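You operate a simulated robot arm through the tools that you are given. There is no shell and no other tool.

Carry out the task below with a simulated two-armed robot. There is one attempt and no reset: what you move stays moved.

Task
Take the green film frame and put it on the top of the infeed belt. Put the green tag from the top of the check bench on the top of the grey sample cabinet. Put one of the date tiles from the top of the check bench in the grey parts bin. Take the grey tray on the top of the check bench and put it away on the top of the service bench. Turn the detector level knob to 1. Put the herb label roll from the top of the check bench in the drip tray and the cheese label roll on the end of the sink top. Open the green drawer. Do these in any order. Set down upright: label roll.
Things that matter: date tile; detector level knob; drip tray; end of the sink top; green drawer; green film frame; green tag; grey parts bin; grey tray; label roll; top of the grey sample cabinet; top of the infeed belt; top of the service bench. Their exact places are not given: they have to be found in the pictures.

Only the result counts: the job must be done as asked and must still hold three seconds after the hand-in. Knocking over, shifting, dropping, spilling or breaking anything else fails it.

Robot
Two 7-joint arms with two-finger parallel grippers on one trunk, on a base that moves. Base frame: it is fixed to the floor where the robot stands at the start and does not move with it; the origin is under the middle of the robot, x ahead of it, y to its left, z up; the surface under the hand at the start is at about z = 860. Readings come in mm, degrees, newtons and seconds.
The left shoulder is at the start at [70, 177, 1145], the right one opposite. With the tool pointing down near the work surface each hand reaches from about 300 to 740 mm from the robot's upright axis, wherever it stands, measured 20 degrees to its own side. Places, roughly: date tile [1000, -250, 750]; detector level knob [-400, -2400, 1000]; drip tray (20x30 cm) [580, 2440, 860]; end of the sink top (18x26 cm) [-160, 5220, 900]; green drawer [-8100, 1500, 700]; green film frame [750, 0, 750]; green tag [750, 250, 750]; grey parts bin (20x24x12 cm) [1000, 200, 900]; grey tray [500, 750, 750]; label roll [1000, 2250, 1000]; top of the grey sample cabinet [700, -700, 900]; top of the infeed belt (87x24 cm) [-580, -2600, 760]; top of the service bench [1700, -6600, 900]. Payload 3.43 kg a hand.
The tool frame of a hand sits at the grasp point between the pads (the TCP): z along the fingers, y along the line on which they close. The tips reach 30 mm beyond it. Largest opening 94 mm; finger width 28, thickness 10; the body of the gripper, 50 by 96 mm, starts 55 mm behind the TCP.
Orientation is that of the tool frame in the base frame, as [roll, pitch, yaw] about the fixed x, y, z axes, in that order (R = Rz(yaw) Ry(pitch) Rx(roll)). With the fingers straight down and closing along the base's y, the tool's x points along the base's -x, its y along +y and its z along -z.

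Tools
- The arms move only by the tool arm_command. It takes "left_deltas", "right_deltas" or both (then of equal length, played together; a hand with none holds still); each is a list that holds one entry, the list of rows, each a list of 7 numbers: the shift along the base's x, y, z in units of 20 mm (1.0 is 20 mm), then the turn, a rotation vector about the base's x, y, z in units of 8 degrees (1.0 is 8 degrees), then the gripper command, from -1 (shut) to 1 (fully open), values between in proportion. In form: [[[tx, ty, tz, ax, ay, az, hand], ...]]. A call has 1 to 20 rows; each row shifts and turns the commanded pose from where the row before left it. A call with a number of a shift or a turn outside -1 to 1 is refused whole. A row lasts 0.2 s, in which the tool goes at most 50 mm and 8.6 degrees; a call with a longer step from one row to the next is refused whole, and so is a gripper value outside its range. Where a pose cannot be reached the arm comes as near as it can. A force on the tool above 40 N (or 10 N above the force at the start of the call, whichever is more), or a blocked arm, ends the call early, and 0.2 s more pass. The fingers move at their own pace (about 153 mm/s each) and stop on an object; they squeeze with about 30 N. The grip force told is the motor's: it shows also when the fingers shut on nothing. Time passes only in rows, and 0.2 s behind the last, so rows that do not move let the fingers close. The reply holds the time, the measured pose of the TCP, the force on the tool along the base axes, the opening and the grip force, in the units named above and with some noise, with the torque about the TCP (base axes, N m) and any sound that the robot's microphone picked up.
- Cameras (640 x 400 px; columns grow to the right, rows downward): "scene" is now at [125.7, 19.6, 1455.5]; the picture's right is [0.21, -0.98, 0.00], its down [-0.68, -0.14, -0.72] and it looks along [0.70, 0.15, -0.70] (base axes); focal length 250 px, centre (320, 200). "left" rides on the left gripper at [76, -14, -103] in its tool frame; the picture's right is [0.18, 0.98, 0.00], its down [-0.75, 0.14, -0.64] and it looks along [-0.63, 0.12, 0.77] (tool axes); focal length 243 px, centre (320, 200). "right" rides on the right gripper at [76, 14, -103] in its tool frame; the picture's right is [-0.18, 0.98, 0.00], its down [-0.75, -0.14, -0.64] and it looks along [-0.63, -0.12, 0.77] (tool axes); focal length 243 px, centre (320, 200).
- capture(camera): a new picture of that camera. No time passes.
- slide_trunk(by): slides the trunk up (or, below 0, down) by that many mm; the arms and the scene camera ride with it, the base frame stays. It gives what a move gives, with no picture.
- roll_base(legs): drives the robot by 1 to 6 legs, each [ahead, turn to the left] in mm and degrees, along the robot's own axes; the way and the turn of a leg run together, so that a leg with both is an arc; at most 1500 mm and 180 degrees a leg. The arms and the cameras ride along, it lands a little off, and it stops where it bumps. It gives what a move gives.
- turn_head(pan, tilt): turns the head with the scene camera to pan (to the left, within 86 degrees either way) and tilt (down, from -29 to 69), counted from straight ahead of the robot. It gives what a move gives.
- probe_pixels(camera, pixels): there is no depth. For up to 12 entries [column, row, z] of the newest picture of that camera ("zoom" is the newest enlarged one), the place [x, y] in the base frame at which the ray of that pixel passes the height z, good to about 2 mm, but the place of the scene camera against the robot may be out by one fixed shift of up to 12 mm in any direction. No time passes.
- inspect(camera, box): a new picture of the part [left, top, right, bottom] of that camera's present view, enlarged. No time passes.
- finish_job(): hands the job in; it is judged then, once.

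Leave the grippers open and the arms clear of the work at the hand-in unless told otherwise.

The tools are called after "Call:" by a JSON object that holds its "op" and its "data". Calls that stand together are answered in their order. arm_command: Moves the arms, as the interface text tells. Its arguments: {"type":"object","properties":{"left_deltas":{"type":"array","items":{"type":"array","items":{"type":"array","items":{"type":"number"}}}},"right_deltas":{"type":"array","items":{"type":"array","items":{"type":"array","items":{"type":"number"}}}}},"required":[]} The other tools are called the same way: slide_trunk (by) moves the trunk up or down; roll_base (legs) drives the base; turn_head (pan, tilt) turns the head that bears the scene camera; capture (camera) takes a picture; probe_pixels (camera, pixels) gives the place at which the rays of pixels pass given heights; inspect (camera, box) takes an enlarged picture of a part of a camera's view; finish_job () hands the job in.

At the start:

```text
t: 0.0
left_tool_pos: [467.2, 355.9, 1152.3]
left_tool_rot: [-179.9, 0.0, 179.9]
left_force: [0.4, -0.2, 0.1]
left_ft_torque: [0.03, -0.01, -0.02]
left_finger_gap: 94.2
left_grasp_force: 0.1
right_tool_pos: [509.8, -151.5, 1177.3]
right_tool_rot: [180.0, 0.1, -180.0]
right_force: [0.4, -0.1, -0.4]
right_ft_torque: [-0.02, 0.01, 0.0]
right_finger_gap: 93.9
right_grasp_force: 0.1
trunk travel left (down, up): [-725.0, 115.0]
robot x, y, heading: [-3.6, 1.2, 0.1]
head pan, tilt (commanded): [12.0, 44.1]
```

scene: 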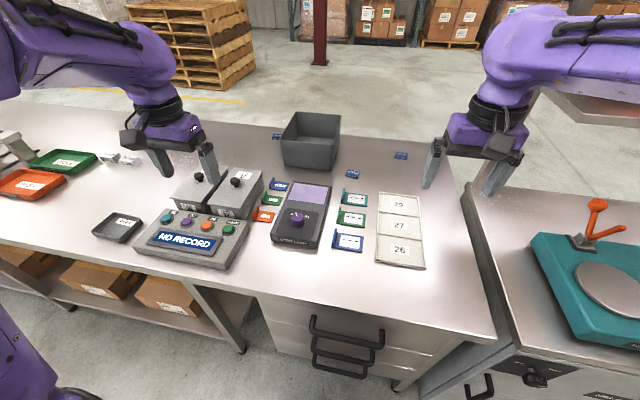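
right: 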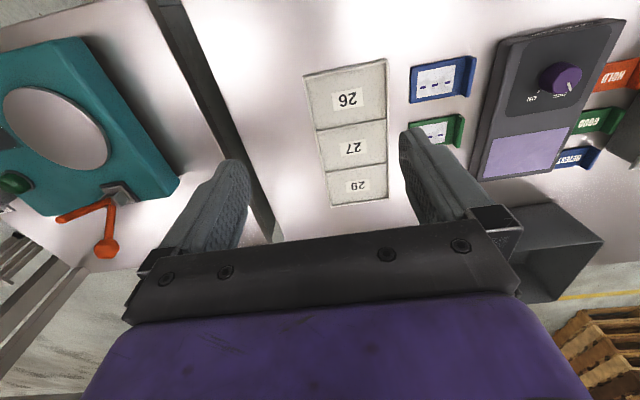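
left: 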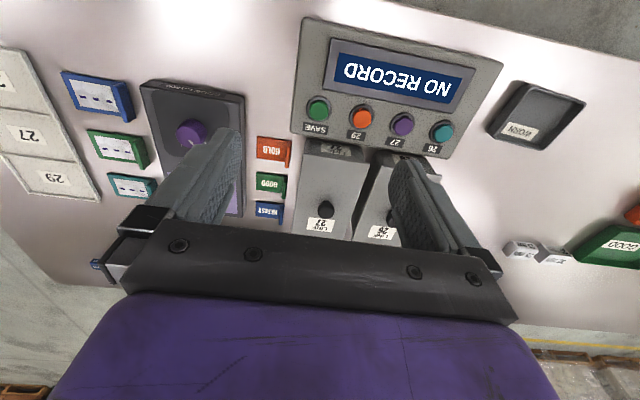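

I see a bench with a device, tags, tiles and frames. I start by inspecting enlarged parts of the scene view to identify the items.

Call:
{"op": "inspect", "data": {"camera": "scene", "box": [240, 120, 450, 280]}}

Call:
{"op": "inspect", "data": {"camera": "scene", "box": [0, 100, 270, 280]}}

Call:
{"op": "inspect", "data": {"camera": "scene", "box": [430, 160, 640, 400]}}

```text
2.50 times, centred on (345, 200) of scene
```

zoom: 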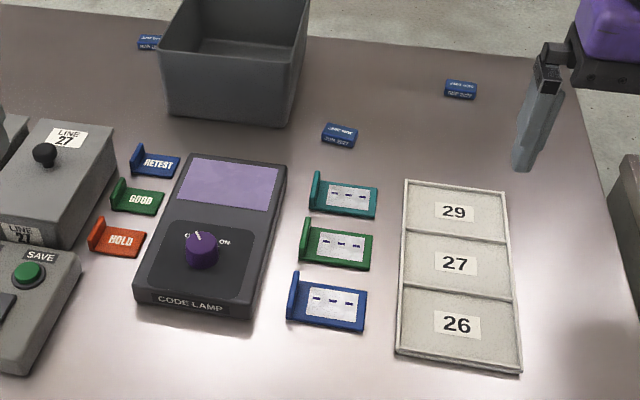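

```text
2.22 times, centred on (135, 190) of scene
```

zoom: 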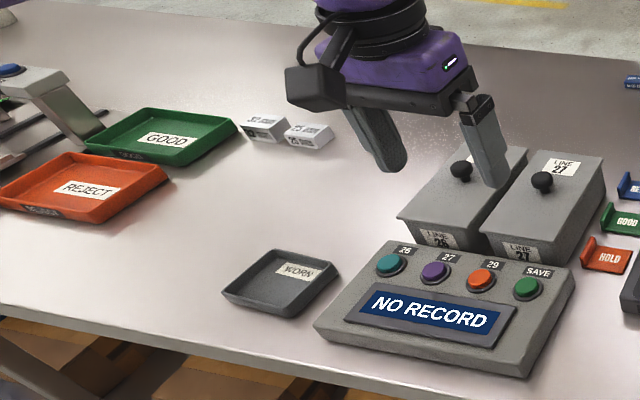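

```text
1.67 times, centred on (535, 280) of scene
```

zoom: 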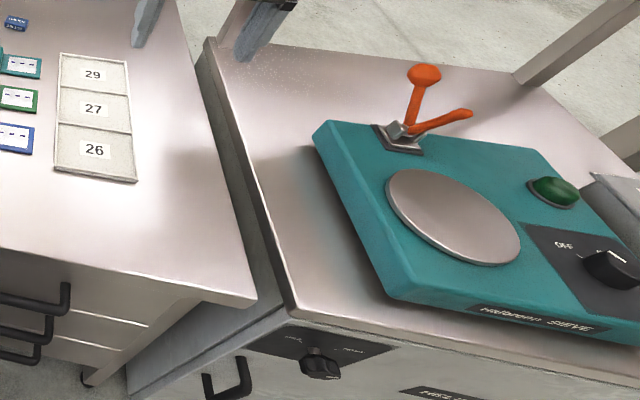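

The film frames (teal/green/blue), tags (RETEST/GOOD/HOLD), small blue blocks, a grey "WORN" tray and the grey bin are visible. I look around with the head for the rest.

Call:
{"op": "turn_head", "data": {"pan": 60, "tilt": 25}}

Call:
{"op": "capture", "data": {"camera": "scene"}}

Call:
{"op": "turn_head", "data": {"pan": -50, "tilt": 30}}

Call:
{"op": "capture", "data": {"camera": "scene"}}

```text
t: 1.2
left_tool_pos: [466.8, 357.1, 1152.1]
left_tool_rot: [-179.9, 0.0, 180.0]
left_force: [-0.4, -0.3, 0.4]
left_ft_torque: [0.01, -0.06, 0.01]
left_finger_gap: 93.9
left_grasp_force: 0.1
right_tool_pos: [510.5, -151.6, 1176.5]
right_tool_rot: [-180.0, 0.0, 179.9]
right_force: [-0.1, -0.5, -1.0]
right_ft_torque: [0.0, -0.03, 0.01]
right_finger_gap: 94.0
right_grasp_force: 0.1
trunk travel left (down, up): [-725.0, 115.0]
robot x, y, heading: [-0.6, -1.4, -0.0]
head pan, tilt (commanded): [60.0, 25.0]
```

```text
taken
```

scene: 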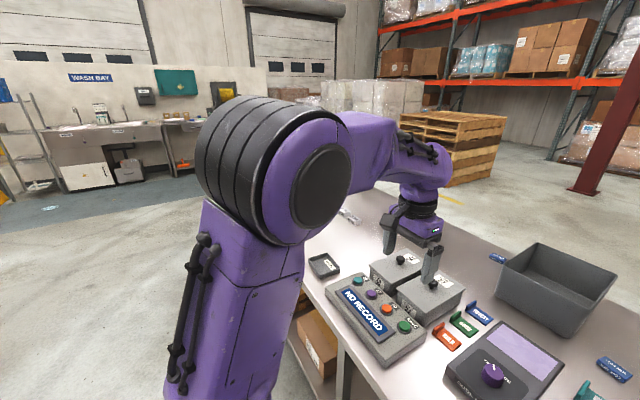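

```text
t: 3.0
left_tool_pos: [467.3, 355.9, 1152.8]
left_tool_rot: [180.0, -0.1, 180.0]
left_force: [-0.2, -0.2, 0.3]
left_ft_torque: [0.01, 0.0, 0.01]
left_finger_gap: 94.0
left_grasp_force: 0.1
right_tool_pos: [511.7, -151.2, 1177.2]
right_tool_rot: [-179.9, 0.1, 179.9]
right_force: [-0.9, 0.6, 0.3]
right_ft_torque: [-0.02, 0.0, -0.01]
right_finger_gap: 93.8
right_grasp_force: 0.1
trunk travel left (down, up): [-725.0, 115.0]
robot x, y, heading: [0.9, 1.6, 0.1]
head pan, tilt (commanded): [-50.0, 30.0]
```

```text
taken
```

scene: 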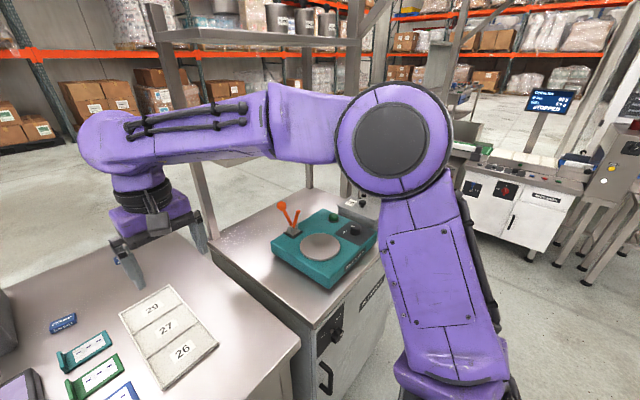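

The cabinet on the right has a teal sieve shaker on it; I zoom on its label and on the machine to the far right.

Call:
{"op": "inspect", "data": {"camera": "scene", "box": [200, 180, 400, 400]}}

Call:
{"op": "inspect", "data": {"camera": "scene", "box": [440, 60, 640, 260]}}

Call:
{"op": "turn_head", "data": {"pan": -86, "tilt": 20}}

Call:
{"op": "capture", "data": {"camera": "scene"}}

Call:
{"op": "turn_head", "data": {"pan": 35, "tilt": 35}}

Call:
{"op": "capture", "data": {"camera": "scene"}}

```text
1.82 times, centred on (300, 290) of scene
```

zoom: 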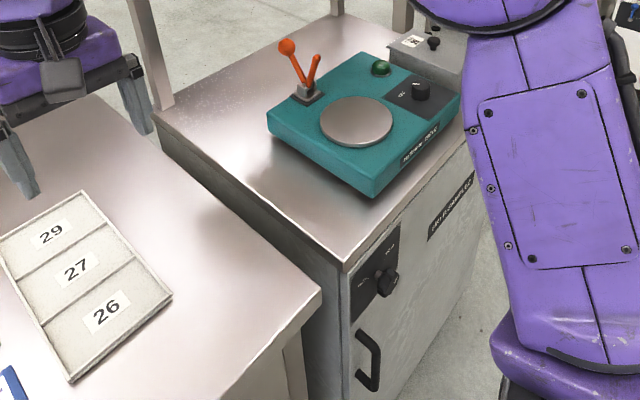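

```text
2.00 times, centred on (540, 160) of scene
```

zoom: 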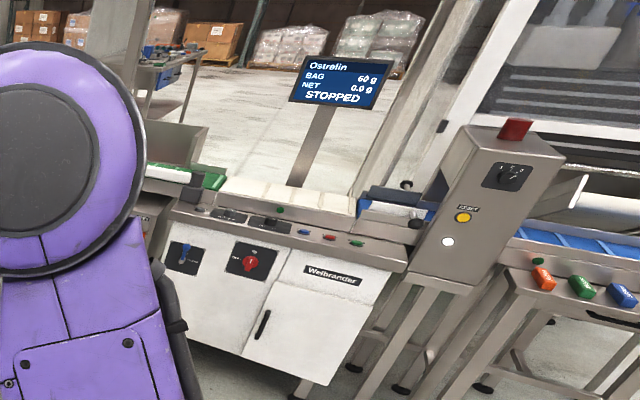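

```text
t: 4.1
left_tool_pos: [466.9, 356.5, 1150.9]
left_tool_rot: [-179.9, 0.0, -180.0]
left_force: [0.3, 0.3, 0.2]
left_ft_torque: [-0.01, 0.0, -0.01]
left_finger_gap: 93.6
left_grasp_force: 0.0
right_tool_pos: [510.0, -150.6, 1177.0]
right_tool_rot: [179.9, 0.2, 179.8]
right_force: [0.0, -0.3, -0.4]
right_ft_torque: [0.01, 0.0, 0.01]
right_finger_gap: 93.8
right_grasp_force: 0.1
trunk travel left (down, up): [-725.0, 115.0]
robot x, y, heading: [0.1, 0.8, -0.3]
head pan, tilt (commanded): [-85.9, 20.0]
```

```text
taken
```

scene: 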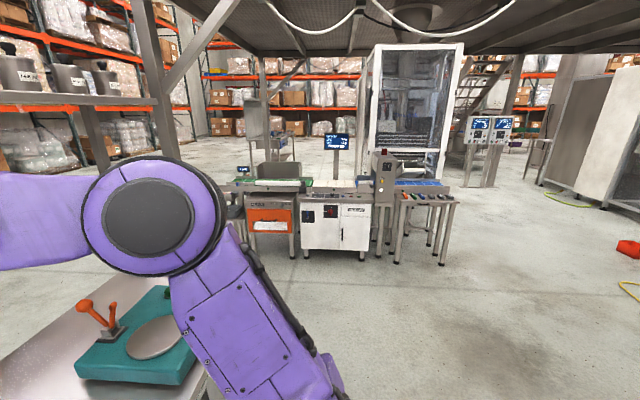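

```text
t: 6.1
left_tool_pos: [467.2, 355.3, 1151.6]
left_tool_rot: [-180.0, 0.0, 180.0]
left_force: [0.0, 0.1, 0.0]
left_ft_torque: [-0.02, -0.01, 0.02]
left_finger_gap: 93.9
left_grasp_force: 0.1
right_tool_pos: [511.3, -151.6, 1176.5]
right_tool_rot: [-180.0, 0.2, 179.9]
right_force: [0.4, 0.3, -0.4]
right_ft_torque: [0.01, 0.02, 0.02]
right_finger_gap: 93.9
right_grasp_force: 0.0
trunk travel left (down, up): [-725.0, 115.0]
robot x, y, heading: [2.2, -2.6, -0.1]
head pan, tilt (commanded): [35.0, 35.0]
```

```text
taken
```

scene: 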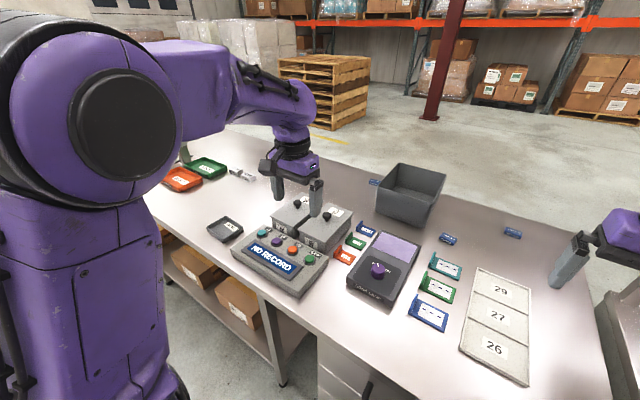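

I zoom on the small blue blocks and the white ones to know which are date tiles, and the rest of the bench.

Call:
{"op": "inspect", "data": {"camera": "scene", "box": [360, 160, 540, 270]}}

Call:
{"op": "inspect", "data": {"camera": "scene", "box": [150, 130, 330, 250]}}

Call:
{"op": "inspect", "data": {"camera": "scene", "box": [320, 220, 560, 390]}}

```text
3.56 times, centred on (450, 215) of scene
```

zoom: 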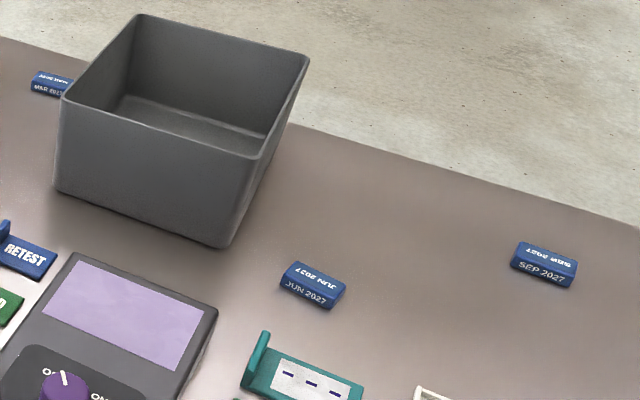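

```text
3.33 times, centred on (240, 190) of scene
```

zoom: 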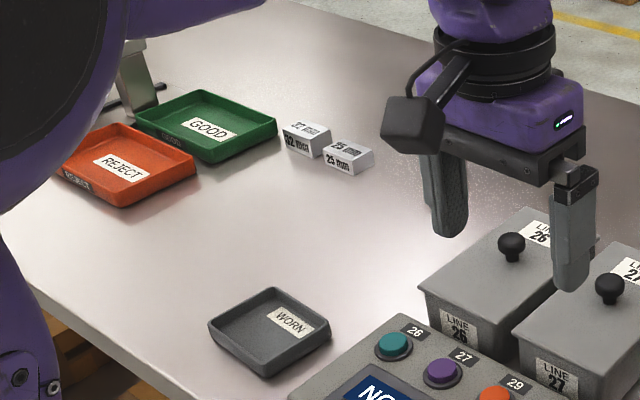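

```text
2.35 times, centred on (440, 305) of scene
```

zoom: 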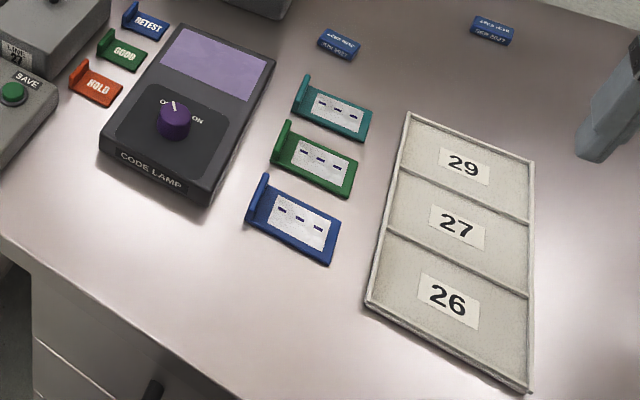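

Date tiles are the blue blocks (MAR/JUN/SEP 2027). The green film frame is at zoom (315,160) with an upright tab on its left end. I probe the places at bench height z=860.

Call:
{"op": "probe_pixels", "data": {"camera": "zoom", "pixels": [[270, 158, 860], [290, 122, 860], [348, 197, 860], [358, 163, 860], [98, 58, 860], [138, 72, 860], [148, 52, 860], [318, 45, 860], [355, 58, 860], [472, 30, 860], [510, 45, 860], [103, 150, 860]]}}

Call:
{"op": "probe_pixels", "data": {"camera": "scene", "pixels": [[207, 228, 860], [224, 243, 860], [244, 232, 860], [226, 216, 860], [376, 215, 860], [425, 230, 860], [232, 260, 860], [296, 297, 860], [459, 350, 860], [525, 387, 860], [475, 266, 860], [615, 399, 860]]}}

```text
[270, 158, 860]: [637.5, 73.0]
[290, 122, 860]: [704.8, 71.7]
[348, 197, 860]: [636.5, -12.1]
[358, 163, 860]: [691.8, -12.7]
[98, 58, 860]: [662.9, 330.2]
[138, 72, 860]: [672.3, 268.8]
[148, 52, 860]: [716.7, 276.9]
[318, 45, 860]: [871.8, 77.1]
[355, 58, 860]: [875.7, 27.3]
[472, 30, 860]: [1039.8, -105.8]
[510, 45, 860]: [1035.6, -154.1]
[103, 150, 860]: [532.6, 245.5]
```

```text
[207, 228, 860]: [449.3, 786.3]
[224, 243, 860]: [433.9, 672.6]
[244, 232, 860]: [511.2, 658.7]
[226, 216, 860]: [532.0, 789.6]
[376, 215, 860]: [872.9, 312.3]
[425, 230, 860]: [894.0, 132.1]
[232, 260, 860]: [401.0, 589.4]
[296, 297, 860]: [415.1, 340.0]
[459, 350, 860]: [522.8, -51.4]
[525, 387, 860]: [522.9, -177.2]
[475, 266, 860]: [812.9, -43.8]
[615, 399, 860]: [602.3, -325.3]
```

I look straight down to see the bench front edge and the clearance of the base.

Call:
{"op": "turn_head", "data": {"pan": 0, "tilt": 69}}

Call:
{"op": "capture", "data": {"camera": "scene"}}

Call:
{"op": "probe_pixels", "data": {"camera": "scene", "pixels": [[320, 200, 860], [320, 300, 860], [320, 350, 860]]}}

```text
t: 7.1
left_tool_pos: [467.2, 356.3, 1152.0]
left_tool_rot: [-180.0, 0.0, -180.0]
left_force: [-0.7, 0.6, 0.3]
left_ft_torque: [0.02, 0.0, 0.0]
left_finger_gap: 93.8
left_grasp_force: 0.1
right_tool_pos: [511.1, -150.7, 1177.4]
right_tool_rot: [180.0, 0.0, -180.0]
right_force: [-0.7, -0.8, 0.1]
right_ft_torque: [0.03, -0.01, 0.02]
right_finger_gap: 94.0
right_grasp_force: 0.0
trunk travel left (down, up): [-725.0, 115.0]
robot x, y, heading: [-0.7, -1.2, 0.1]
head pan, tilt (commanded): [0.0, 68.8]
```

```text
taken
```

scene: 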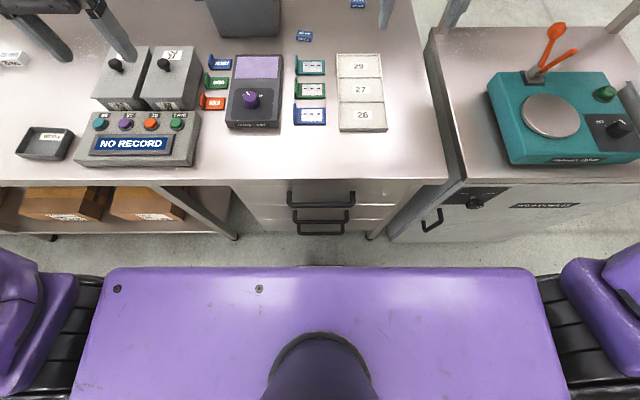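

```text
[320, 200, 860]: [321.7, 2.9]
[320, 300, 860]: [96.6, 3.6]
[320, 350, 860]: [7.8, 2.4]
```

I probe the bench front edge, the trunk's front edge, and the locations of items in this overhead view.

Call:
{"op": "probe_pixels", "data": {"camera": "scene", "pixels": [[250, 180, 860], [430, 180, 860], [320, 267, 1200], [320, 267, 860], [240, 240, 0], [375, 240, 0], [320, 265, 0], [465, 180, 860], [640, 180, 860], [430, 30, 860], [400, 0, 860], [430, 40, 900]]}}

Call:
{"op": "inspect", "data": {"camera": "scene", "box": [190, 30, 400, 150]}}

Call:
{"op": "probe_pixels", "data": {"camera": "zoom", "pixels": [[320, 163, 860], [320, 196, 860], [322, 200, 860], [410, 175, 860], [410, 203, 860], [53, 143, 860], [53, 170, 860], [118, 145, 860], [118, 172, 860]]}}

```text
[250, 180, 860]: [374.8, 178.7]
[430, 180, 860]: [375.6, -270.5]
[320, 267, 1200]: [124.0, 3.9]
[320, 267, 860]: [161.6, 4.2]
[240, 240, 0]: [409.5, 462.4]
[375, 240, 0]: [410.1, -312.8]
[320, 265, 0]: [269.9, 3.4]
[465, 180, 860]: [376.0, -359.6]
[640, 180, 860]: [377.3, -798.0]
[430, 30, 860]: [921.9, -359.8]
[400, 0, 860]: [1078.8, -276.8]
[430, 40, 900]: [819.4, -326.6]
```

```text
3.05 times, centred on (295, 90) of scene
```

zoom: 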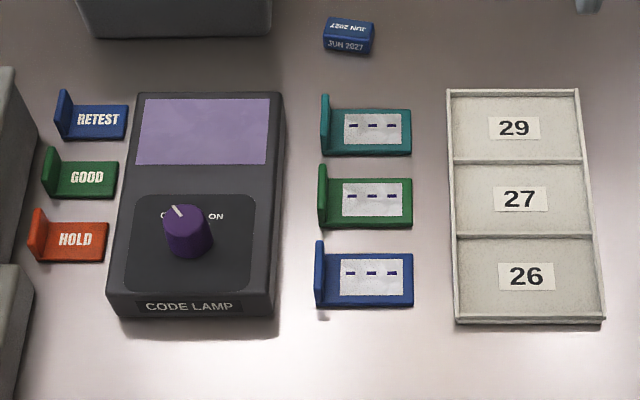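

```text
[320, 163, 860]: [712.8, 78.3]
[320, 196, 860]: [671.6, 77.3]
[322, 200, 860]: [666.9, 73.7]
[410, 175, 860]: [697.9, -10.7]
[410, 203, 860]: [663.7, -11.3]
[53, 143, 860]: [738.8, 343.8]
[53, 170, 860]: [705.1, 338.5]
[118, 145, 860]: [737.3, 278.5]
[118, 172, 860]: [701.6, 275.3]
```

Next I look further left along the bench to find the label rolls and the drip tray.

Call:
{"op": "turn_head", "data": {"pan": 86, "tilt": 15}}

Call:
{"op": "capture", "data": {"camera": "scene"}}

Call:
{"op": "turn_head", "data": {"pan": 45, "tilt": 15}}

Call:
{"op": "capture", "data": {"camera": "scene"}}

```text
t: 8.7
left_tool_pos: [467.1, 354.9, 1152.4]
left_tool_rot: [180.0, 0.0, -179.9]
left_force: [0.9, -0.7, 0.5]
left_ft_torque: [0.0, -0.01, -0.03]
left_finger_gap: 94.0
left_grasp_force: 0.1
right_tool_pos: [510.9, -152.1, 1177.1]
right_tool_rot: [179.9, 0.2, 180.0]
right_force: [-0.7, 0.5, -0.5]
right_ft_torque: [0.0, 0.06, 0.0]
right_finger_gap: 94.0
right_grasp_force: 0.1
trunk travel left (down, up): [-725.0, 115.0]
robot x, y, heading: [-0.6, -0.8, -0.0]
head pan, tilt (commanded): [85.9, 15.0]
```

```text
taken
```

scene: 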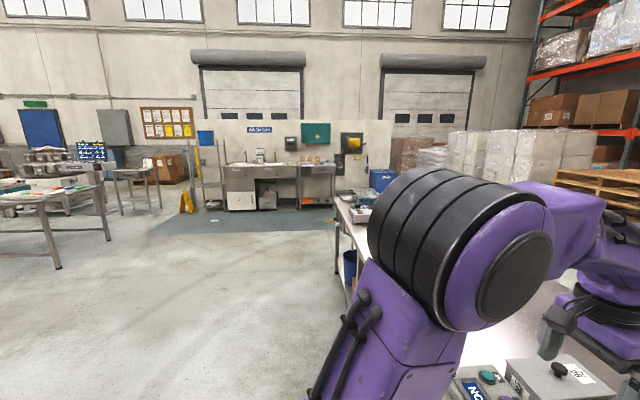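

```text
t: 9.8
left_tool_pos: [466.9, 356.7, 1152.4]
left_tool_rot: [180.0, 0.0, -179.9]
left_force: [-0.7, 0.2, 0.3]
left_ft_torque: [0.01, -0.04, 0.02]
left_finger_gap: 93.9
left_grasp_force: 0.0
right_tool_pos: [511.0, -152.0, 1177.3]
right_tool_rot: [-179.9, 0.1, 179.8]
right_force: [-0.1, 0.6, -0.5]
right_ft_torque: [0.02, -0.01, -0.01]
right_finger_gap: 94.2
right_grasp_force: 0.0
trunk travel left (down, up): [-725.0, 115.0]
robot x, y, heading: [0.7, 3.6, 0.2]
head pan, tilt (commanded): [45.0, 15.0]
```

```text
taken
```

scene: 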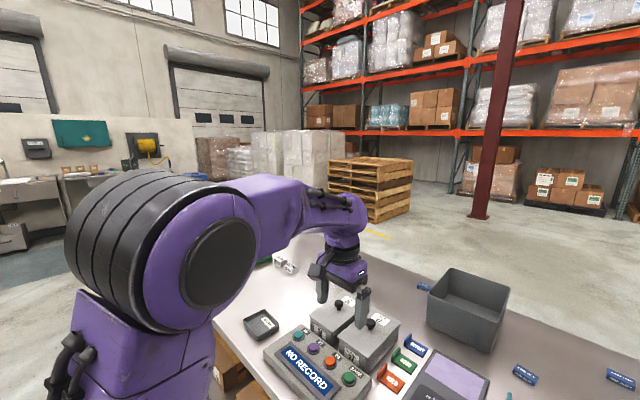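

The layout is clear enough to begin. Bench front edge is at x≈375; I drive ahead 90 mm to bring the tag and frame into reach, in a small step, and then look with the head down.

Call:
{"op": "roll_base", "data": {"legs": [[90, 0]]}}

Call:
{"op": "turn_head", "data": {"pan": 10, "tilt": 60}}

Call:
{"op": "capture", "data": {"camera": "scene"}}

Call:
{"op": "capture", "data": {"camera": "left"}}

Call:
{"op": "capture", "data": {"camera": "right"}}

```text
t: 10.9
left_tool_pos: [552.3, 355.9, 1154.7]
left_tool_rot: [-180.0, 0.3, -180.0]
left_force: [-0.5, 0.5, 0.0]
left_ft_torque: [-0.03, -0.06, 0.01]
left_finger_gap: 94.1
left_grasp_force: 0.1
right_tool_pos: [595.4, -151.7, 1179.0]
right_tool_rot: [-180.0, 0.3, 179.9]
right_force: [0.3, 0.0, 0.4]
right_ft_torque: [0.02, -0.05, 0.0]
right_finger_gap: 94.3
right_grasp_force: 0.0
trunk travel left (down, up): [-725.0, 115.0]
robot x, y, heading: [91.1, 0.4, -0.0]
head pan, tilt (commanded): [45.0, 15.0]
```

```text
t: 12.0
left_tool_pos: [555.8, 355.5, 1152.3]
left_tool_rot: [-180.0, 0.2, -180.0]
left_force: [-0.1, -0.7, -0.7]
left_ft_torque: [0.0, 0.01, 0.0]
left_finger_gap: 94.2
left_grasp_force: 0.1
right_tool_pos: [598.9, -150.9, 1177.4]
right_tool_rot: [-180.0, 0.2, 179.9]
right_force: [0.5, 0.8, -0.3]
right_ft_torque: [0.0, 0.03, 0.0]
right_finger_gap: 94.2
right_grasp_force: 0.0
trunk travel left (down, up): [-725.0, 115.0]
robot x, y, heading: [88.8, 4.5, -0.0]
head pan, tilt (commanded): [10.0, 60.0]
```

```text
taken
```

scene: 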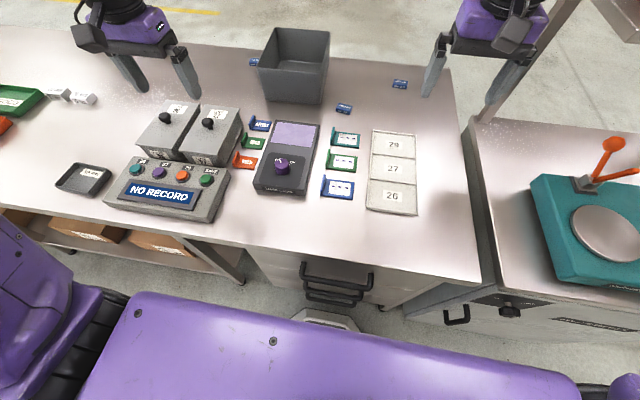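

```text
taken
```

left: 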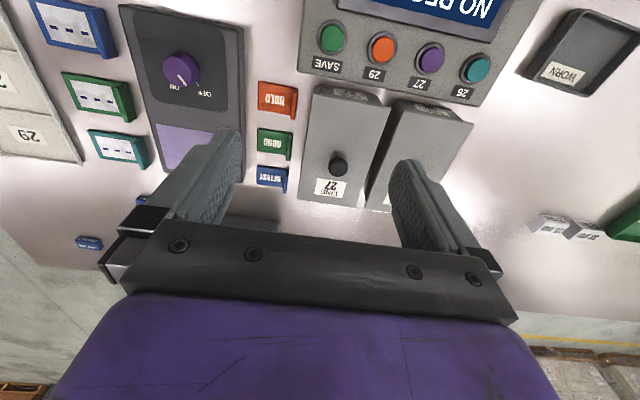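

```text
taken
```

right: 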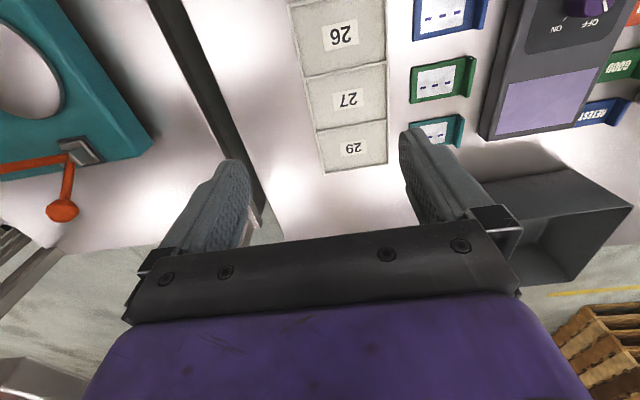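

I zoom in on the green tag with the left hand camera (tag at about (275,142)) and on the green frame with the right hand camera (about (440,83)).

Call:
{"op": "inspect", "data": {"camera": "left", "box": [230, 70, 310, 200]}}

Call:
{"op": "probe_pixels", "data": {"camera": "left", "pixels": [[258, 128, 865], [258, 153, 865], [287, 130, 865], [287, 158, 865], [293, 132, 885], [293, 158, 885]]}}

Call:
{"op": "inspect", "data": {"camera": "right", "box": [390, 0, 520, 150]}}

Call:
{"op": "probe_pixels", "data": {"camera": "right", "pixels": [[411, 68, 865], [411, 103, 865], [467, 58, 865], [465, 95, 865], [476, 58, 885], [470, 97, 885]]}}

Call:
{"op": "probe_pixels", "data": {"camera": "scene", "pixels": [[330, 310, 200], [330, 310, 300], [330, 310, 0], [380, 305, 0], [355, 318, 0]]}}

```text
3.08 times, centred on (270, 135) of left
```

zoom: 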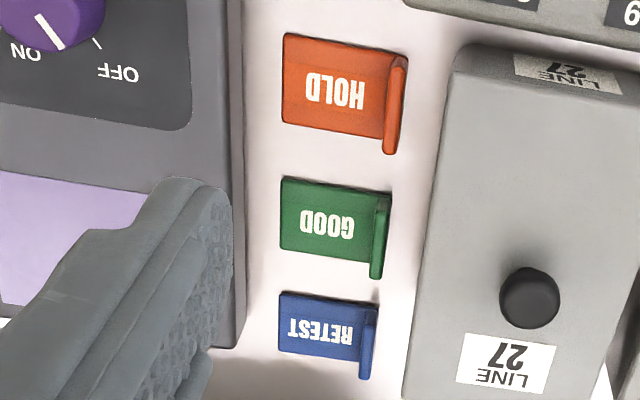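

```text
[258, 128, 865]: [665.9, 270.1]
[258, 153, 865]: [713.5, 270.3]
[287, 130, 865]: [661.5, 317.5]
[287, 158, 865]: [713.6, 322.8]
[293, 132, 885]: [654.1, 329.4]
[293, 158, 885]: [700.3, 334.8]
```

```text
2.67 times, centred on (455, 75) of right
```

zoom: 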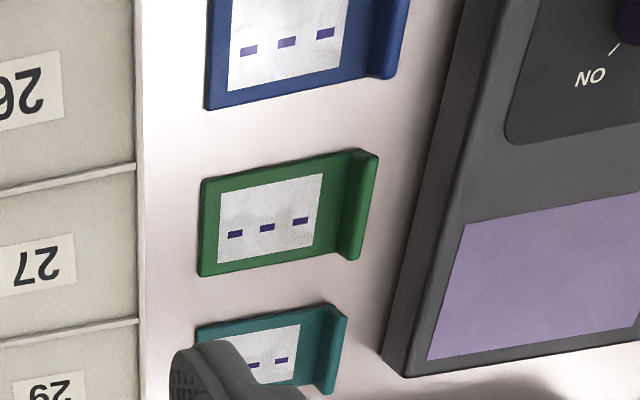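

```text
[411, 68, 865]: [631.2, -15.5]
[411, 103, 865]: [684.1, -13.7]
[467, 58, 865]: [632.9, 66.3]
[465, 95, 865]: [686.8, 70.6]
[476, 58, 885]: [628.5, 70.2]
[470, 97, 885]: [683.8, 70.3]
```

```text
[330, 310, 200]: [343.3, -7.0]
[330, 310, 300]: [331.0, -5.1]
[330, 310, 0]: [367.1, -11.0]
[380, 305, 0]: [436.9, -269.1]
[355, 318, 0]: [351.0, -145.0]
```

I check the height of the neighbouring LINE 27 box (knob and lid corner) by comparing both cameras' rays at several heights.

Call:
{"op": "probe_pixels", "data": {"camera": "left", "pixels": [[338, 163, 900], [338, 163, 930], [338, 163, 960], [316, 86, 900], [316, 86, 930], [316, 86, 960], [300, 196, 900], [300, 196, 930]]}}

Call:
{"op": "inspect", "data": {"camera": "scene", "box": [100, 80, 340, 230]}}

```text
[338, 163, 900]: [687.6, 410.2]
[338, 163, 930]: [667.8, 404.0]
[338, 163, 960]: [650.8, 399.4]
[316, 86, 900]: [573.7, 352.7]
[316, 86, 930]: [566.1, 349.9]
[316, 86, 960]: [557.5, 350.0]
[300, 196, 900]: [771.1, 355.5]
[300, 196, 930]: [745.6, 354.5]
```

```text
2.67 times, centred on (220, 155) of scene
```

zoom: 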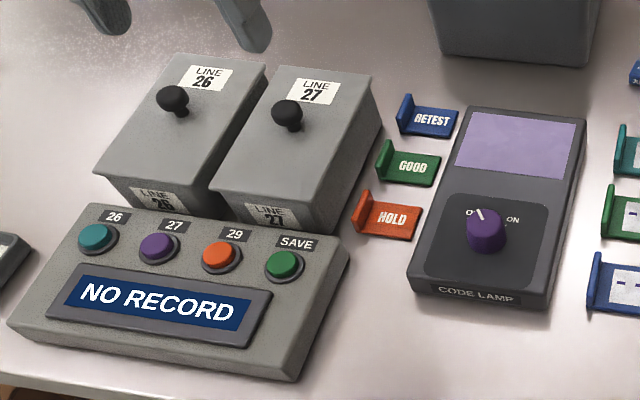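

Call:
{"op": "probe_pixels", "data": {"camera": "zoom", "pixels": [[288, 112, 900], [288, 112, 930], [288, 112, 960], [318, 186, 900], [318, 186, 930], [318, 186, 960], [372, 77, 900], [372, 77, 930], [372, 77, 960], [378, 163, 885], [398, 130, 885], [402, 143, 865]]}}

```text
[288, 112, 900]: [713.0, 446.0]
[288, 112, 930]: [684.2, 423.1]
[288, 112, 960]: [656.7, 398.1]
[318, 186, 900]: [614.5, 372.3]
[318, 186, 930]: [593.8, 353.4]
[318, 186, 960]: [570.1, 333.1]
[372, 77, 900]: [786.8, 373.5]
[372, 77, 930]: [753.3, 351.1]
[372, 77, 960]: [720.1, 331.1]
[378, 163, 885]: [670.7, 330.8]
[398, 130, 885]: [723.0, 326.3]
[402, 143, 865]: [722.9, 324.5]
```

Box lid is at z≈930 with the knob top ≈970 at (651,399): clear of my path. I bring the left hand above the tag's tab to about (690,326,1000) with a narrowed gripper and look.

Call:
{"op": "arm_command", "data": {"left_deltas": [[[0.84, -0.184, -0.95, 0, 0, 0, -0.4], [0.84, -0.184, -0.95, 0, 0, 0, -0.4], [0.84, -0.184, -0.95, 0, 0, 0, -0.4], [0.84, -0.184, -0.95, 0, 0, 0, -0.4], [0.84, -0.184, -0.95, 0, 0, 0, -0.4], [0.84, -0.184, -0.95, 0, 0, 0, -0.4], [0.84, -0.184, -0.95, 0, 0, 0, -0.4], [0.84, -0.184, -0.95, 0, 0, 0, -0.4], [0, 0, 0, 0, 0, 0, -0.4]]]}}

Call:
{"op": "capture", "data": {"camera": "left"}}

Call:
{"op": "capture", "data": {"camera": "scene"}}

```text
t: 14.0
left_tool_pos: [691.4, 325.5, 1000.7]
left_tool_rot: [180.0, 0.1, -180.0]
left_force: [0.5, 0.2, 0.7]
left_ft_torque: [0.01, -0.01, -0.01]
left_finger_gap: 28.2
left_grasp_force: 0.1
right_tool_pos: [601.2, -151.9, 1176.6]
right_tool_rot: [-180.0, 0.1, 179.8]
right_force: [0.6, -0.1, -0.1]
right_ft_torque: [-0.02, -0.03, 0.0]
right_finger_gap: 94.1
right_grasp_force: 0.1
trunk travel left (down, up): [-725.0, 115.0]
robot x, y, heading: [90.0, 2.3, 0.0]
head pan, tilt (commanded): [10.0, 60.0]
```

```text
taken
```

left: 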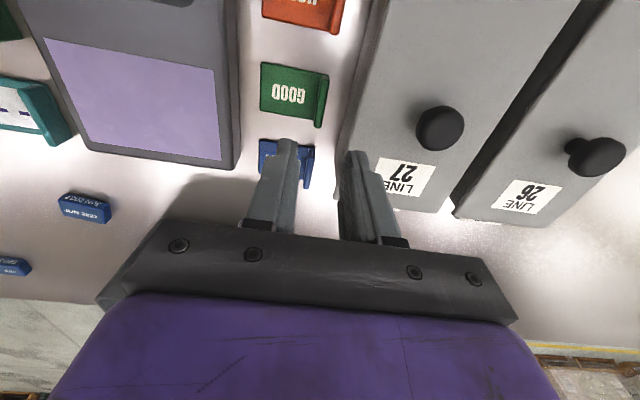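

```text
taken
```

scene: 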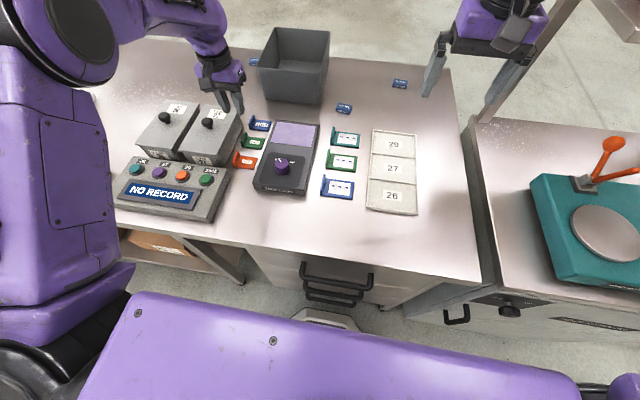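

I zoom on the tag in the left view to measure the tab edges precisely.

Call:
{"op": "inspect", "data": {"camera": "left", "box": [240, 40, 400, 160]}}

```text
3.33 times, centred on (320, 100) of left
```

zoom: 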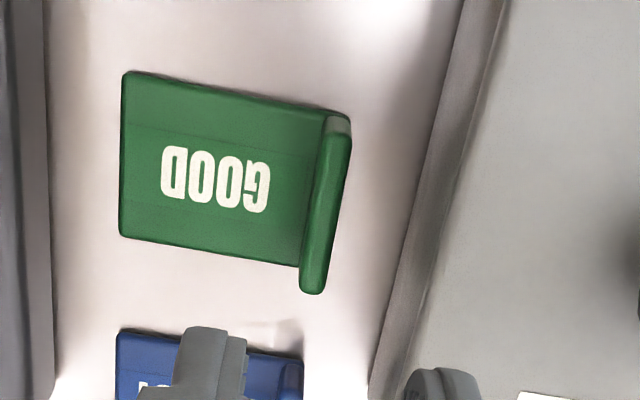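

Call:
{"op": "probe_pixels", "data": {"camera": "zoom", "pixels": [[311, 210, 885], [338, 215, 885], [311, 210, 880], [338, 215, 880], [311, 210, 890], [338, 215, 890], [340, 118, 880], [312, 292, 880], [417, 200, 860], [440, 200, 930], [122, 72, 864], [120, 235, 864]]}}

```text
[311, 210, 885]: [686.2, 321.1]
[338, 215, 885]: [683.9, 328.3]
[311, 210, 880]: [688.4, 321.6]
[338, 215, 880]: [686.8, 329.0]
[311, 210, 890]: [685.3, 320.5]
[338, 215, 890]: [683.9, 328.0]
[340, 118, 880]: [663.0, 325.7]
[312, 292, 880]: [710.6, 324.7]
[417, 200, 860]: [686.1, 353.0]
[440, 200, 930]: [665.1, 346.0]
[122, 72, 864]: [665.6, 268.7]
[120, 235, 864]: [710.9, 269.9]
```

Tab spans y 321–328.5, x 663–711; box wall at y≥346. I narrow the gap to ~17 mm, centre at (687,325) and lower to z≈930 for a check.

Call:
{"op": "arm_command", "data": {"left_deltas": [[[-0.11, -0.02, -0.5, 0, 0, 0, -0.64], [-0.11, -0.015, -0.5, 0, 0, 0, -0.64], [0, 0, -0.85, 0, 0, 0, -0.64], [0, 0, -0.85, 0, 0, 0, -0.64], [0, 0, -0.85, 0, 0, 0, -0.64], [0, 0, 0, 0, 0, 0, -0.64], [0, 0, 0, 0, 0, 0, -0.64]]]}}

Call:
{"op": "inspect", "data": {"camera": "left", "box": [240, 40, 400, 240]}}

```text
t: 15.6
left_tool_pos: [686.0, 324.4, 928.6]
left_tool_rot: [179.9, 0.1, 180.0]
left_force: [-0.4, 0.1, -0.4]
left_ft_torque: [-0.04, 0.0, 0.02]
left_finger_gap: 16.9
left_grasp_force: 0.1
right_tool_pos: [600.6, -152.5, 1177.3]
right_tool_rot: [179.9, 0.1, 180.0]
right_force: [-0.1, -0.1, -0.4]
right_ft_torque: [-0.06, 0.06, 0.02]
right_finger_gap: 93.9
right_grasp_force: 0.1
trunk travel left (down, up): [-725.0, 115.0]
robot x, y, heading: [91.8, -0.5, 0.2]
head pan, tilt (commanded): [10.0, 60.0]
```

```text
2.00 times, centred on (320, 140) of left
```

zoom: 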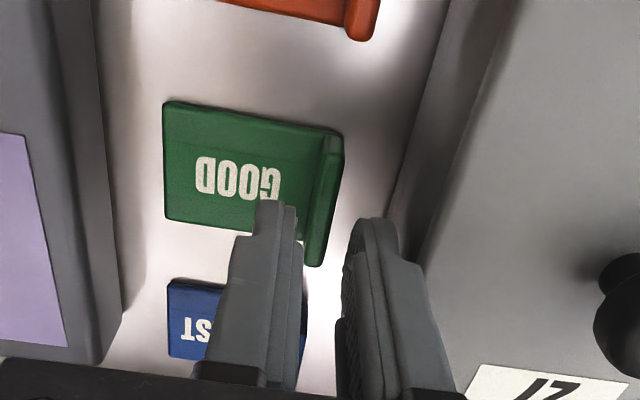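

The tab lies between the finger tips. I lower about 27 mm more to TCP z≈901 and then close.

Call:
{"op": "arm_command", "data": {"left_deltas": [[[0.03, 0.02, -0.5, 0, 0, 0, -0.64], [0.02, 0, -0.5, 0, 0, 0, -0.64], [0, 0, -0.38, 0, 0, 0, -0.64], [0, 0, 0, 0, 0, 0, -0.64]]]}}

Call:
{"op": "inspect", "data": {"camera": "left", "box": [240, 40, 400, 240]}}

```text
t: 16.6
left_tool_pos: [687.0, 325.7, 901.8]
left_tool_rot: [180.0, 0.1, 180.0]
left_force: [-0.2, -0.5, 0.0]
left_ft_torque: [0.02, -0.03, -0.02]
left_finger_gap: 16.8
left_grasp_force: 0.0
right_tool_pos: [600.4, -152.7, 1176.8]
right_tool_rot: [-180.0, 0.1, 179.9]
right_force: [0.0, 0.1, -0.8]
right_ft_torque: [0.01, -0.04, 0.01]
right_finger_gap: 94.1
right_grasp_force: 0.0
trunk travel left (down, up): [-725.0, 115.0]
robot x, y, heading: [89.9, -2.2, -0.3]
head pan, tilt (commanded): [10.0, 60.0]
```

```text
2.00 times, centred on (320, 140) of left
```

zoom: 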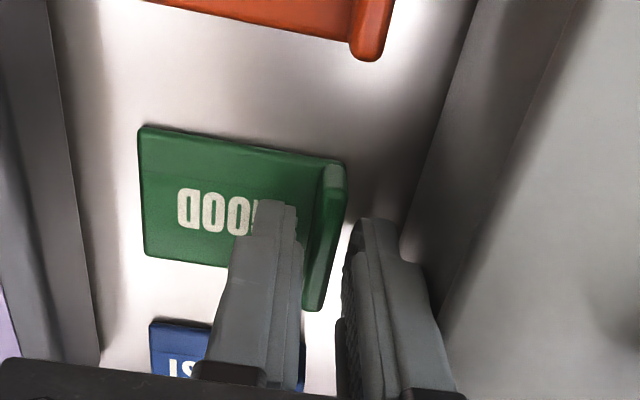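

The tab stands between the pads. I close the left gripper.

Call:
{"op": "arm_command", "data": {"left_deltas": [[[0, 0, 0, 0, 0, 0, -1], [0, 0, 0, 0, 0, 0, -1], [0, 0, 0, 0, 0, 0, -1]]]}}

Call:
{"op": "inspect", "data": {"camera": "left", "box": [240, 40, 400, 240]}}

```text
t: 17.4
left_tool_pos: [687.8, 325.2, 901.9]
left_tool_rot: [179.9, 0.0, -180.0]
left_force: [1.1, -0.2, 0.3]
left_ft_torque: [-0.02, -0.03, 0.01]
left_finger_gap: 6.7
left_grasp_force: 30.0
right_tool_pos: [600.8, -152.0, 1177.7]
right_tool_rot: [180.0, 0.0, 179.9]
right_force: [-0.2, 0.4, 0.1]
right_ft_torque: [0.01, -0.02, 0.01]
right_finger_gap: 94.1
right_grasp_force: 0.0
trunk travel left (down, up): [-725.0, 115.0]
robot x, y, heading: [87.3, 3.9, -0.0]
head pan, tilt (commanded): [10.0, 60.0]
```

```text
2.00 times, centred on (320, 140) of left
```

zoom: 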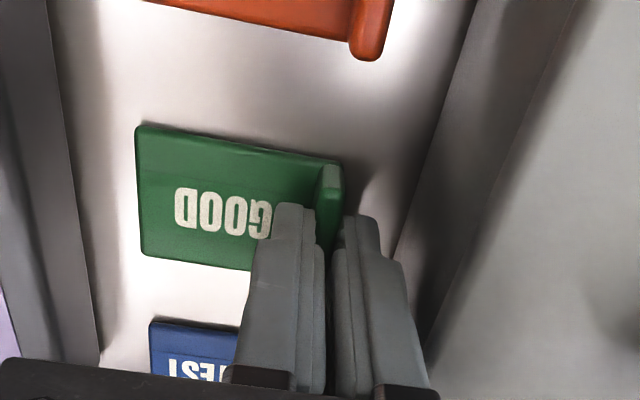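

Gripped (gap 6.7, 30 N). I lift straight up by 180 mm.

Call:
{"op": "arm_command", "data": {"left_deltas": [[[0, 0, 0.5, 0, 0, 0, -1], [0, 0, 0.9, 0, 0, 0, -1], [0, 0, 0.95, 0, 0, 0, -1], [0, 0, 0.95, 0, 0, 0, -1], [0, 0, 0.95, 0, 0, 0, -1], [0, 0, 0.95, 0, 0, 0, -1], [0, 0, 0.95, 0, 0, 0, -1], [0, 0, 0.95, 0, 0, 0, -1], [0, 0, 0.95, 0, 0, 0, -1], [0, 0, 0.95, 0, 0, 0, -1]]]}}

Call:
{"op": "capture", "data": {"camera": "left"}}

```text
t: 19.6
left_tool_pos: [687.2, 324.7, 1082.8]
left_tool_rot: [-179.9, 0.2, 180.0]
left_force: [0.1, -1.1, -0.5]
left_ft_torque: [0.02, -0.01, 0.0]
left_finger_gap: 6.5
left_grasp_force: 29.3
right_tool_pos: [600.3, -152.7, 1177.1]
right_tool_rot: [-180.0, 0.0, 179.9]
right_force: [-0.6, 0.6, -0.3]
right_ft_torque: [0.0, -0.01, 0.0]
right_finger_gap: 94.2
right_grasp_force: 0.0
trunk travel left (down, up): [-725.0, 115.0]
robot x, y, heading: [88.4, 0.2, 0.0]
head pan, tilt (commanded): [10.0, 60.0]
```

```text
taken
```

left: 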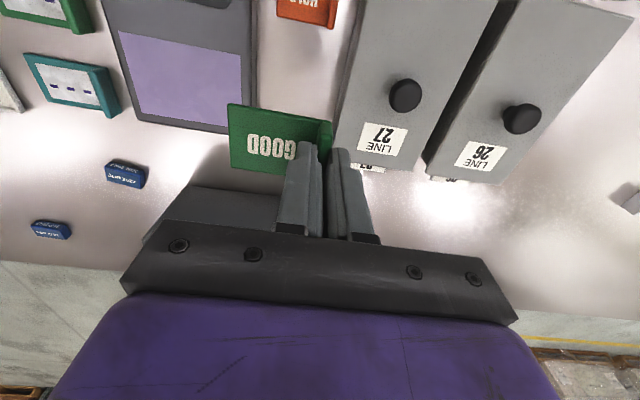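

The tag is held. Now the right hand goes above the green frame's tab, to about (657,68,1000), gap narrowed to ~28 mm.

Call:
{"op": "arm_command", "data": {"right_deltas": [[[0.2375, 0.917, -0.7375, 0, 0, 0, -0.4], [0.2375, 0.917, -0.7375, 0, 0, 0, -0.4], [0.2375, 0.917, -0.7375, 0, 0, 0, -0.4], [0.2375, 0.917, -0.7375, 0, 0, 0, -0.4], [0.2375, 0.917, -0.7375, 0, 0, 0, -0.4], [0.2375, 0.917, -0.7375, 0, 0, 0, -0.4], [0.2375, 0.917, -0.7375, 0, 0, 0, -0.4], [0.2375, 0.917, -0.7375, 0, 0, 0, -0.4], [0.2375, 0.917, -0.7375, 0, 0, 0, -0.4], [0.2375, 0.917, -0.7375, 0, 0, 0, -0.4], [0.2375, 0.917, -0.7375, 0, 0, 0, -0.4], [0.2375, 0.917, -0.7375, 0, 0, 0, -0.4], [0, 0, 0, 0, 0, 0, -0.4]]]}}

Call:
{"op": "capture", "data": {"camera": "right"}}

Call:
{"op": "inspect", "data": {"camera": "right", "box": [240, 20, 400, 180]}}

```text
t: 22.4
left_tool_pos: [687.6, 326.9, 1082.2]
left_tool_rot: [-179.9, 0.0, -180.0]
left_force: [0.0, -0.4, 0.6]
left_ft_torque: [0.0, -0.02, 0.05]
left_finger_gap: 6.5
left_grasp_force: 29.6
right_tool_pos: [661.3, 62.7, 1000.9]
right_tool_rot: [179.5, 0.0, 179.2]
right_force: [-1.2, -0.5, 0.9]
right_ft_torque: [-0.02, 0.0, -0.01]
right_finger_gap: 28.4
right_grasp_force: 0.0
trunk travel left (down, up): [-725.0, 115.0]
robot x, y, heading: [91.2, 0.6, -0.1]
head pan, tilt (commanded): [10.0, 60.0]
```

```text
taken
```

right: 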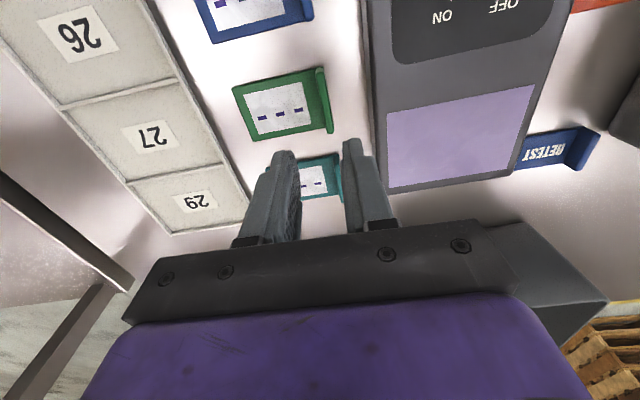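

```text
2.50 times, centred on (320, 100) of right
```

zoom: 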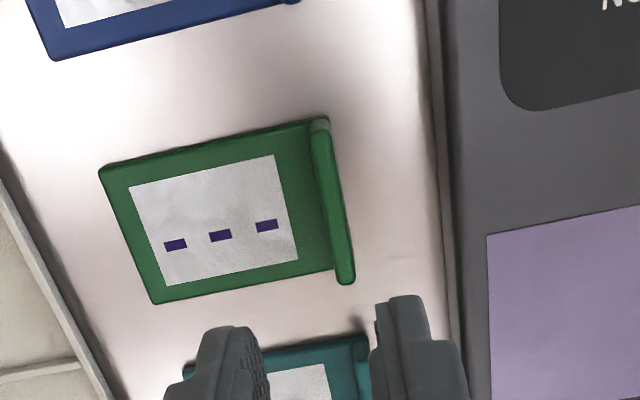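

Call:
{"op": "probe_pixels", "data": {"camera": "zoom", "pixels": [[322, 200, 885], [341, 200, 885], [319, 125, 885], [344, 282, 885], [322, 200, 880], [341, 200, 880], [100, 168, 864], [152, 303, 864], [451, 250, 880], [460, 250, 900]]}}

Call:
{"op": "arm_command", "data": {"right_deltas": [[[0, 0, 0, 0, 0, 0, -0.4], [0, 0, 0, 0, 0, 0, -0.4]]]}}

```text
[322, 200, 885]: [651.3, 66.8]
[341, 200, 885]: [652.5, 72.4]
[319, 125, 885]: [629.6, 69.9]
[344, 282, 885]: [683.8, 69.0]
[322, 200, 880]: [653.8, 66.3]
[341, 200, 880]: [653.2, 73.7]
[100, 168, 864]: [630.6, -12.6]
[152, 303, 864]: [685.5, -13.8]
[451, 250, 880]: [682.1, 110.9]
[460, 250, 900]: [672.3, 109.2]
```

```text
t: 23.0
left_tool_pos: [688.3, 325.0, 1082.8]
left_tool_rot: [179.9, -0.1, 180.0]
left_force: [0.5, 0.8, 0.0]
left_ft_torque: [0.03, -0.01, -0.03]
left_finger_gap: 6.6
left_grasp_force: 29.6
right_tool_pos: [660.6, 62.4, 999.8]
right_tool_rot: [179.7, -0.1, 179.1]
right_force: [0.2, -0.4, 0.1]
right_ft_torque: [0.01, -0.02, -0.03]
right_finger_gap: 28.1
right_grasp_force: 0.0
trunk travel left (down, up): [-725.0, 115.0]
robot x, y, heading: [86.5, 1.4, 0.2]
head pan, tilt (commanded): [10.0, 60.0]
```

The right arm falls short (y 62 instead of 68). I raise it slightly and turn the base 12° left so that its shoulder is nearer.

Call:
{"op": "arm_command", "data": {"right_deltas": [[[-0.5, -0.5, 0.9, 0, 0, 0, -0.4], [-0.5, -0.5, 0.9, 0, 0, 0, -0.4], [-0.5, -0.5, 0.9, 0, 0, 0, -0.4], [-0.5, -0.5, 0.9, 0, 0, 0, -0.4]]]}}

Call:
{"op": "roll_base", "data": {"legs": [[0, 12]]}}

Call:
{"op": "capture", "data": {"camera": "right"}}

Call:
{"op": "capture", "data": {"camera": "scene"}}

```text
t: 24.0
left_tool_pos: [686.6, 324.7, 1083.4]
left_tool_rot: [-179.9, 0.0, -179.9]
left_force: [0.4, 0.2, -0.5]
left_ft_torque: [0.01, -0.03, 0.0]
left_finger_gap: 6.5
left_grasp_force: 30.2
right_tool_pos: [617.4, 30.1, 1073.1]
right_tool_rot: [180.0, 0.1, -179.8]
right_force: [-0.5, -0.4, 0.1]
right_ft_torque: [0.0, -0.02, 0.01]
right_finger_gap: 28.1
right_grasp_force: 0.1
trunk travel left (down, up): [-725.0, 115.0]
robot x, y, heading: [86.9, 4.1, -0.2]
head pan, tilt (commanded): [10.0, 60.0]
```

```text
t: 25.1
left_tool_pos: [606.0, 443.8, 1081.5]
left_tool_rot: [180.0, 0.1, -168.0]
left_force: [0.4, 1.0, -0.6]
left_ft_torque: [0.02, -0.01, -0.02]
left_finger_gap: 6.5
left_grasp_force: 30.2
right_tool_pos: [600.7, 139.1, 1071.3]
right_tool_rot: [179.9, 0.2, -168.0]
right_force: [0.3, -0.3, 0.1]
right_ft_torque: [0.01, -0.01, -0.02]
right_finger_gap: 28.3
right_grasp_force: 0.0
trunk travel left (down, up): [-725.0, 115.0]
robot x, y, heading: [91.2, 6.6, 12.0]
head pan, tilt (commanded): [10.0, 60.0]
```

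```text
taken
```

right: 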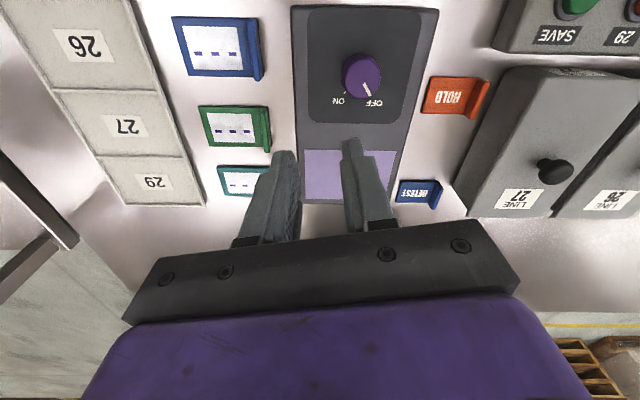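

```text
taken
```

scene: 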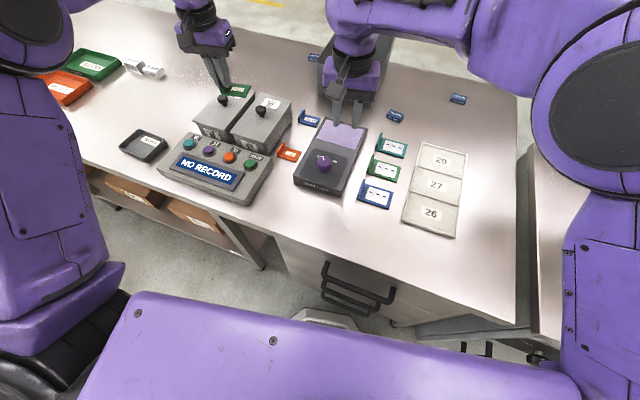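

I rotate the right tool back by −12° about z and bring it above the tab at (657,70,1000).

Call:
{"op": "arm_command", "data": {"right_deltas": [[[0.563, -0.69, -0.71, 0, 0, -0.3, -0.4], [0.563, -0.69, -0.71, 0, 0, -0.3, -0.4], [0.563, -0.69, -0.71, 0, 0, -0.3, -0.4], [0.563, -0.69, -0.71, 0, 0, -0.3, -0.4], [0.563, -0.69, -0.71, 0, 0, -0.3, -0.4], [0, 0, 0, 0, 0, 0, -0.4], [0, 0, 0, 0, 0, 0, -0.4]]]}}

Call:
{"op": "inspect", "data": {"camera": "right", "box": [240, 20, 400, 180]}}

```text
t: 26.8
left_tool_pos: [607.8, 442.7, 1082.1]
left_tool_rot: [-180.0, -0.1, -168.0]
left_force: [-0.8, -0.5, -0.2]
left_ft_torque: [0.0, -0.01, 0.01]
left_finger_gap: 6.0
left_grasp_force: 29.8
right_tool_pos: [657.0, 68.3, 1000.6]
right_tool_rot: [179.9, 0.2, -180.0]
right_force: [0.5, 0.4, 0.7]
right_ft_torque: [-0.01, -0.03, -0.03]
right_finger_gap: 28.1
right_grasp_force: 0.1
trunk travel left (down, up): [-725.0, 115.0]
robot x, y, heading: [89.8, -0.9, 11.9]
head pan, tilt (commanded): [10.0, 60.0]
```

```text
2.50 times, centred on (320, 100) of right
```

zoom: 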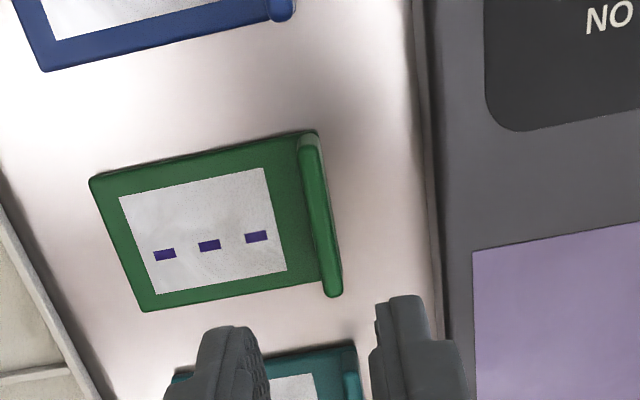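

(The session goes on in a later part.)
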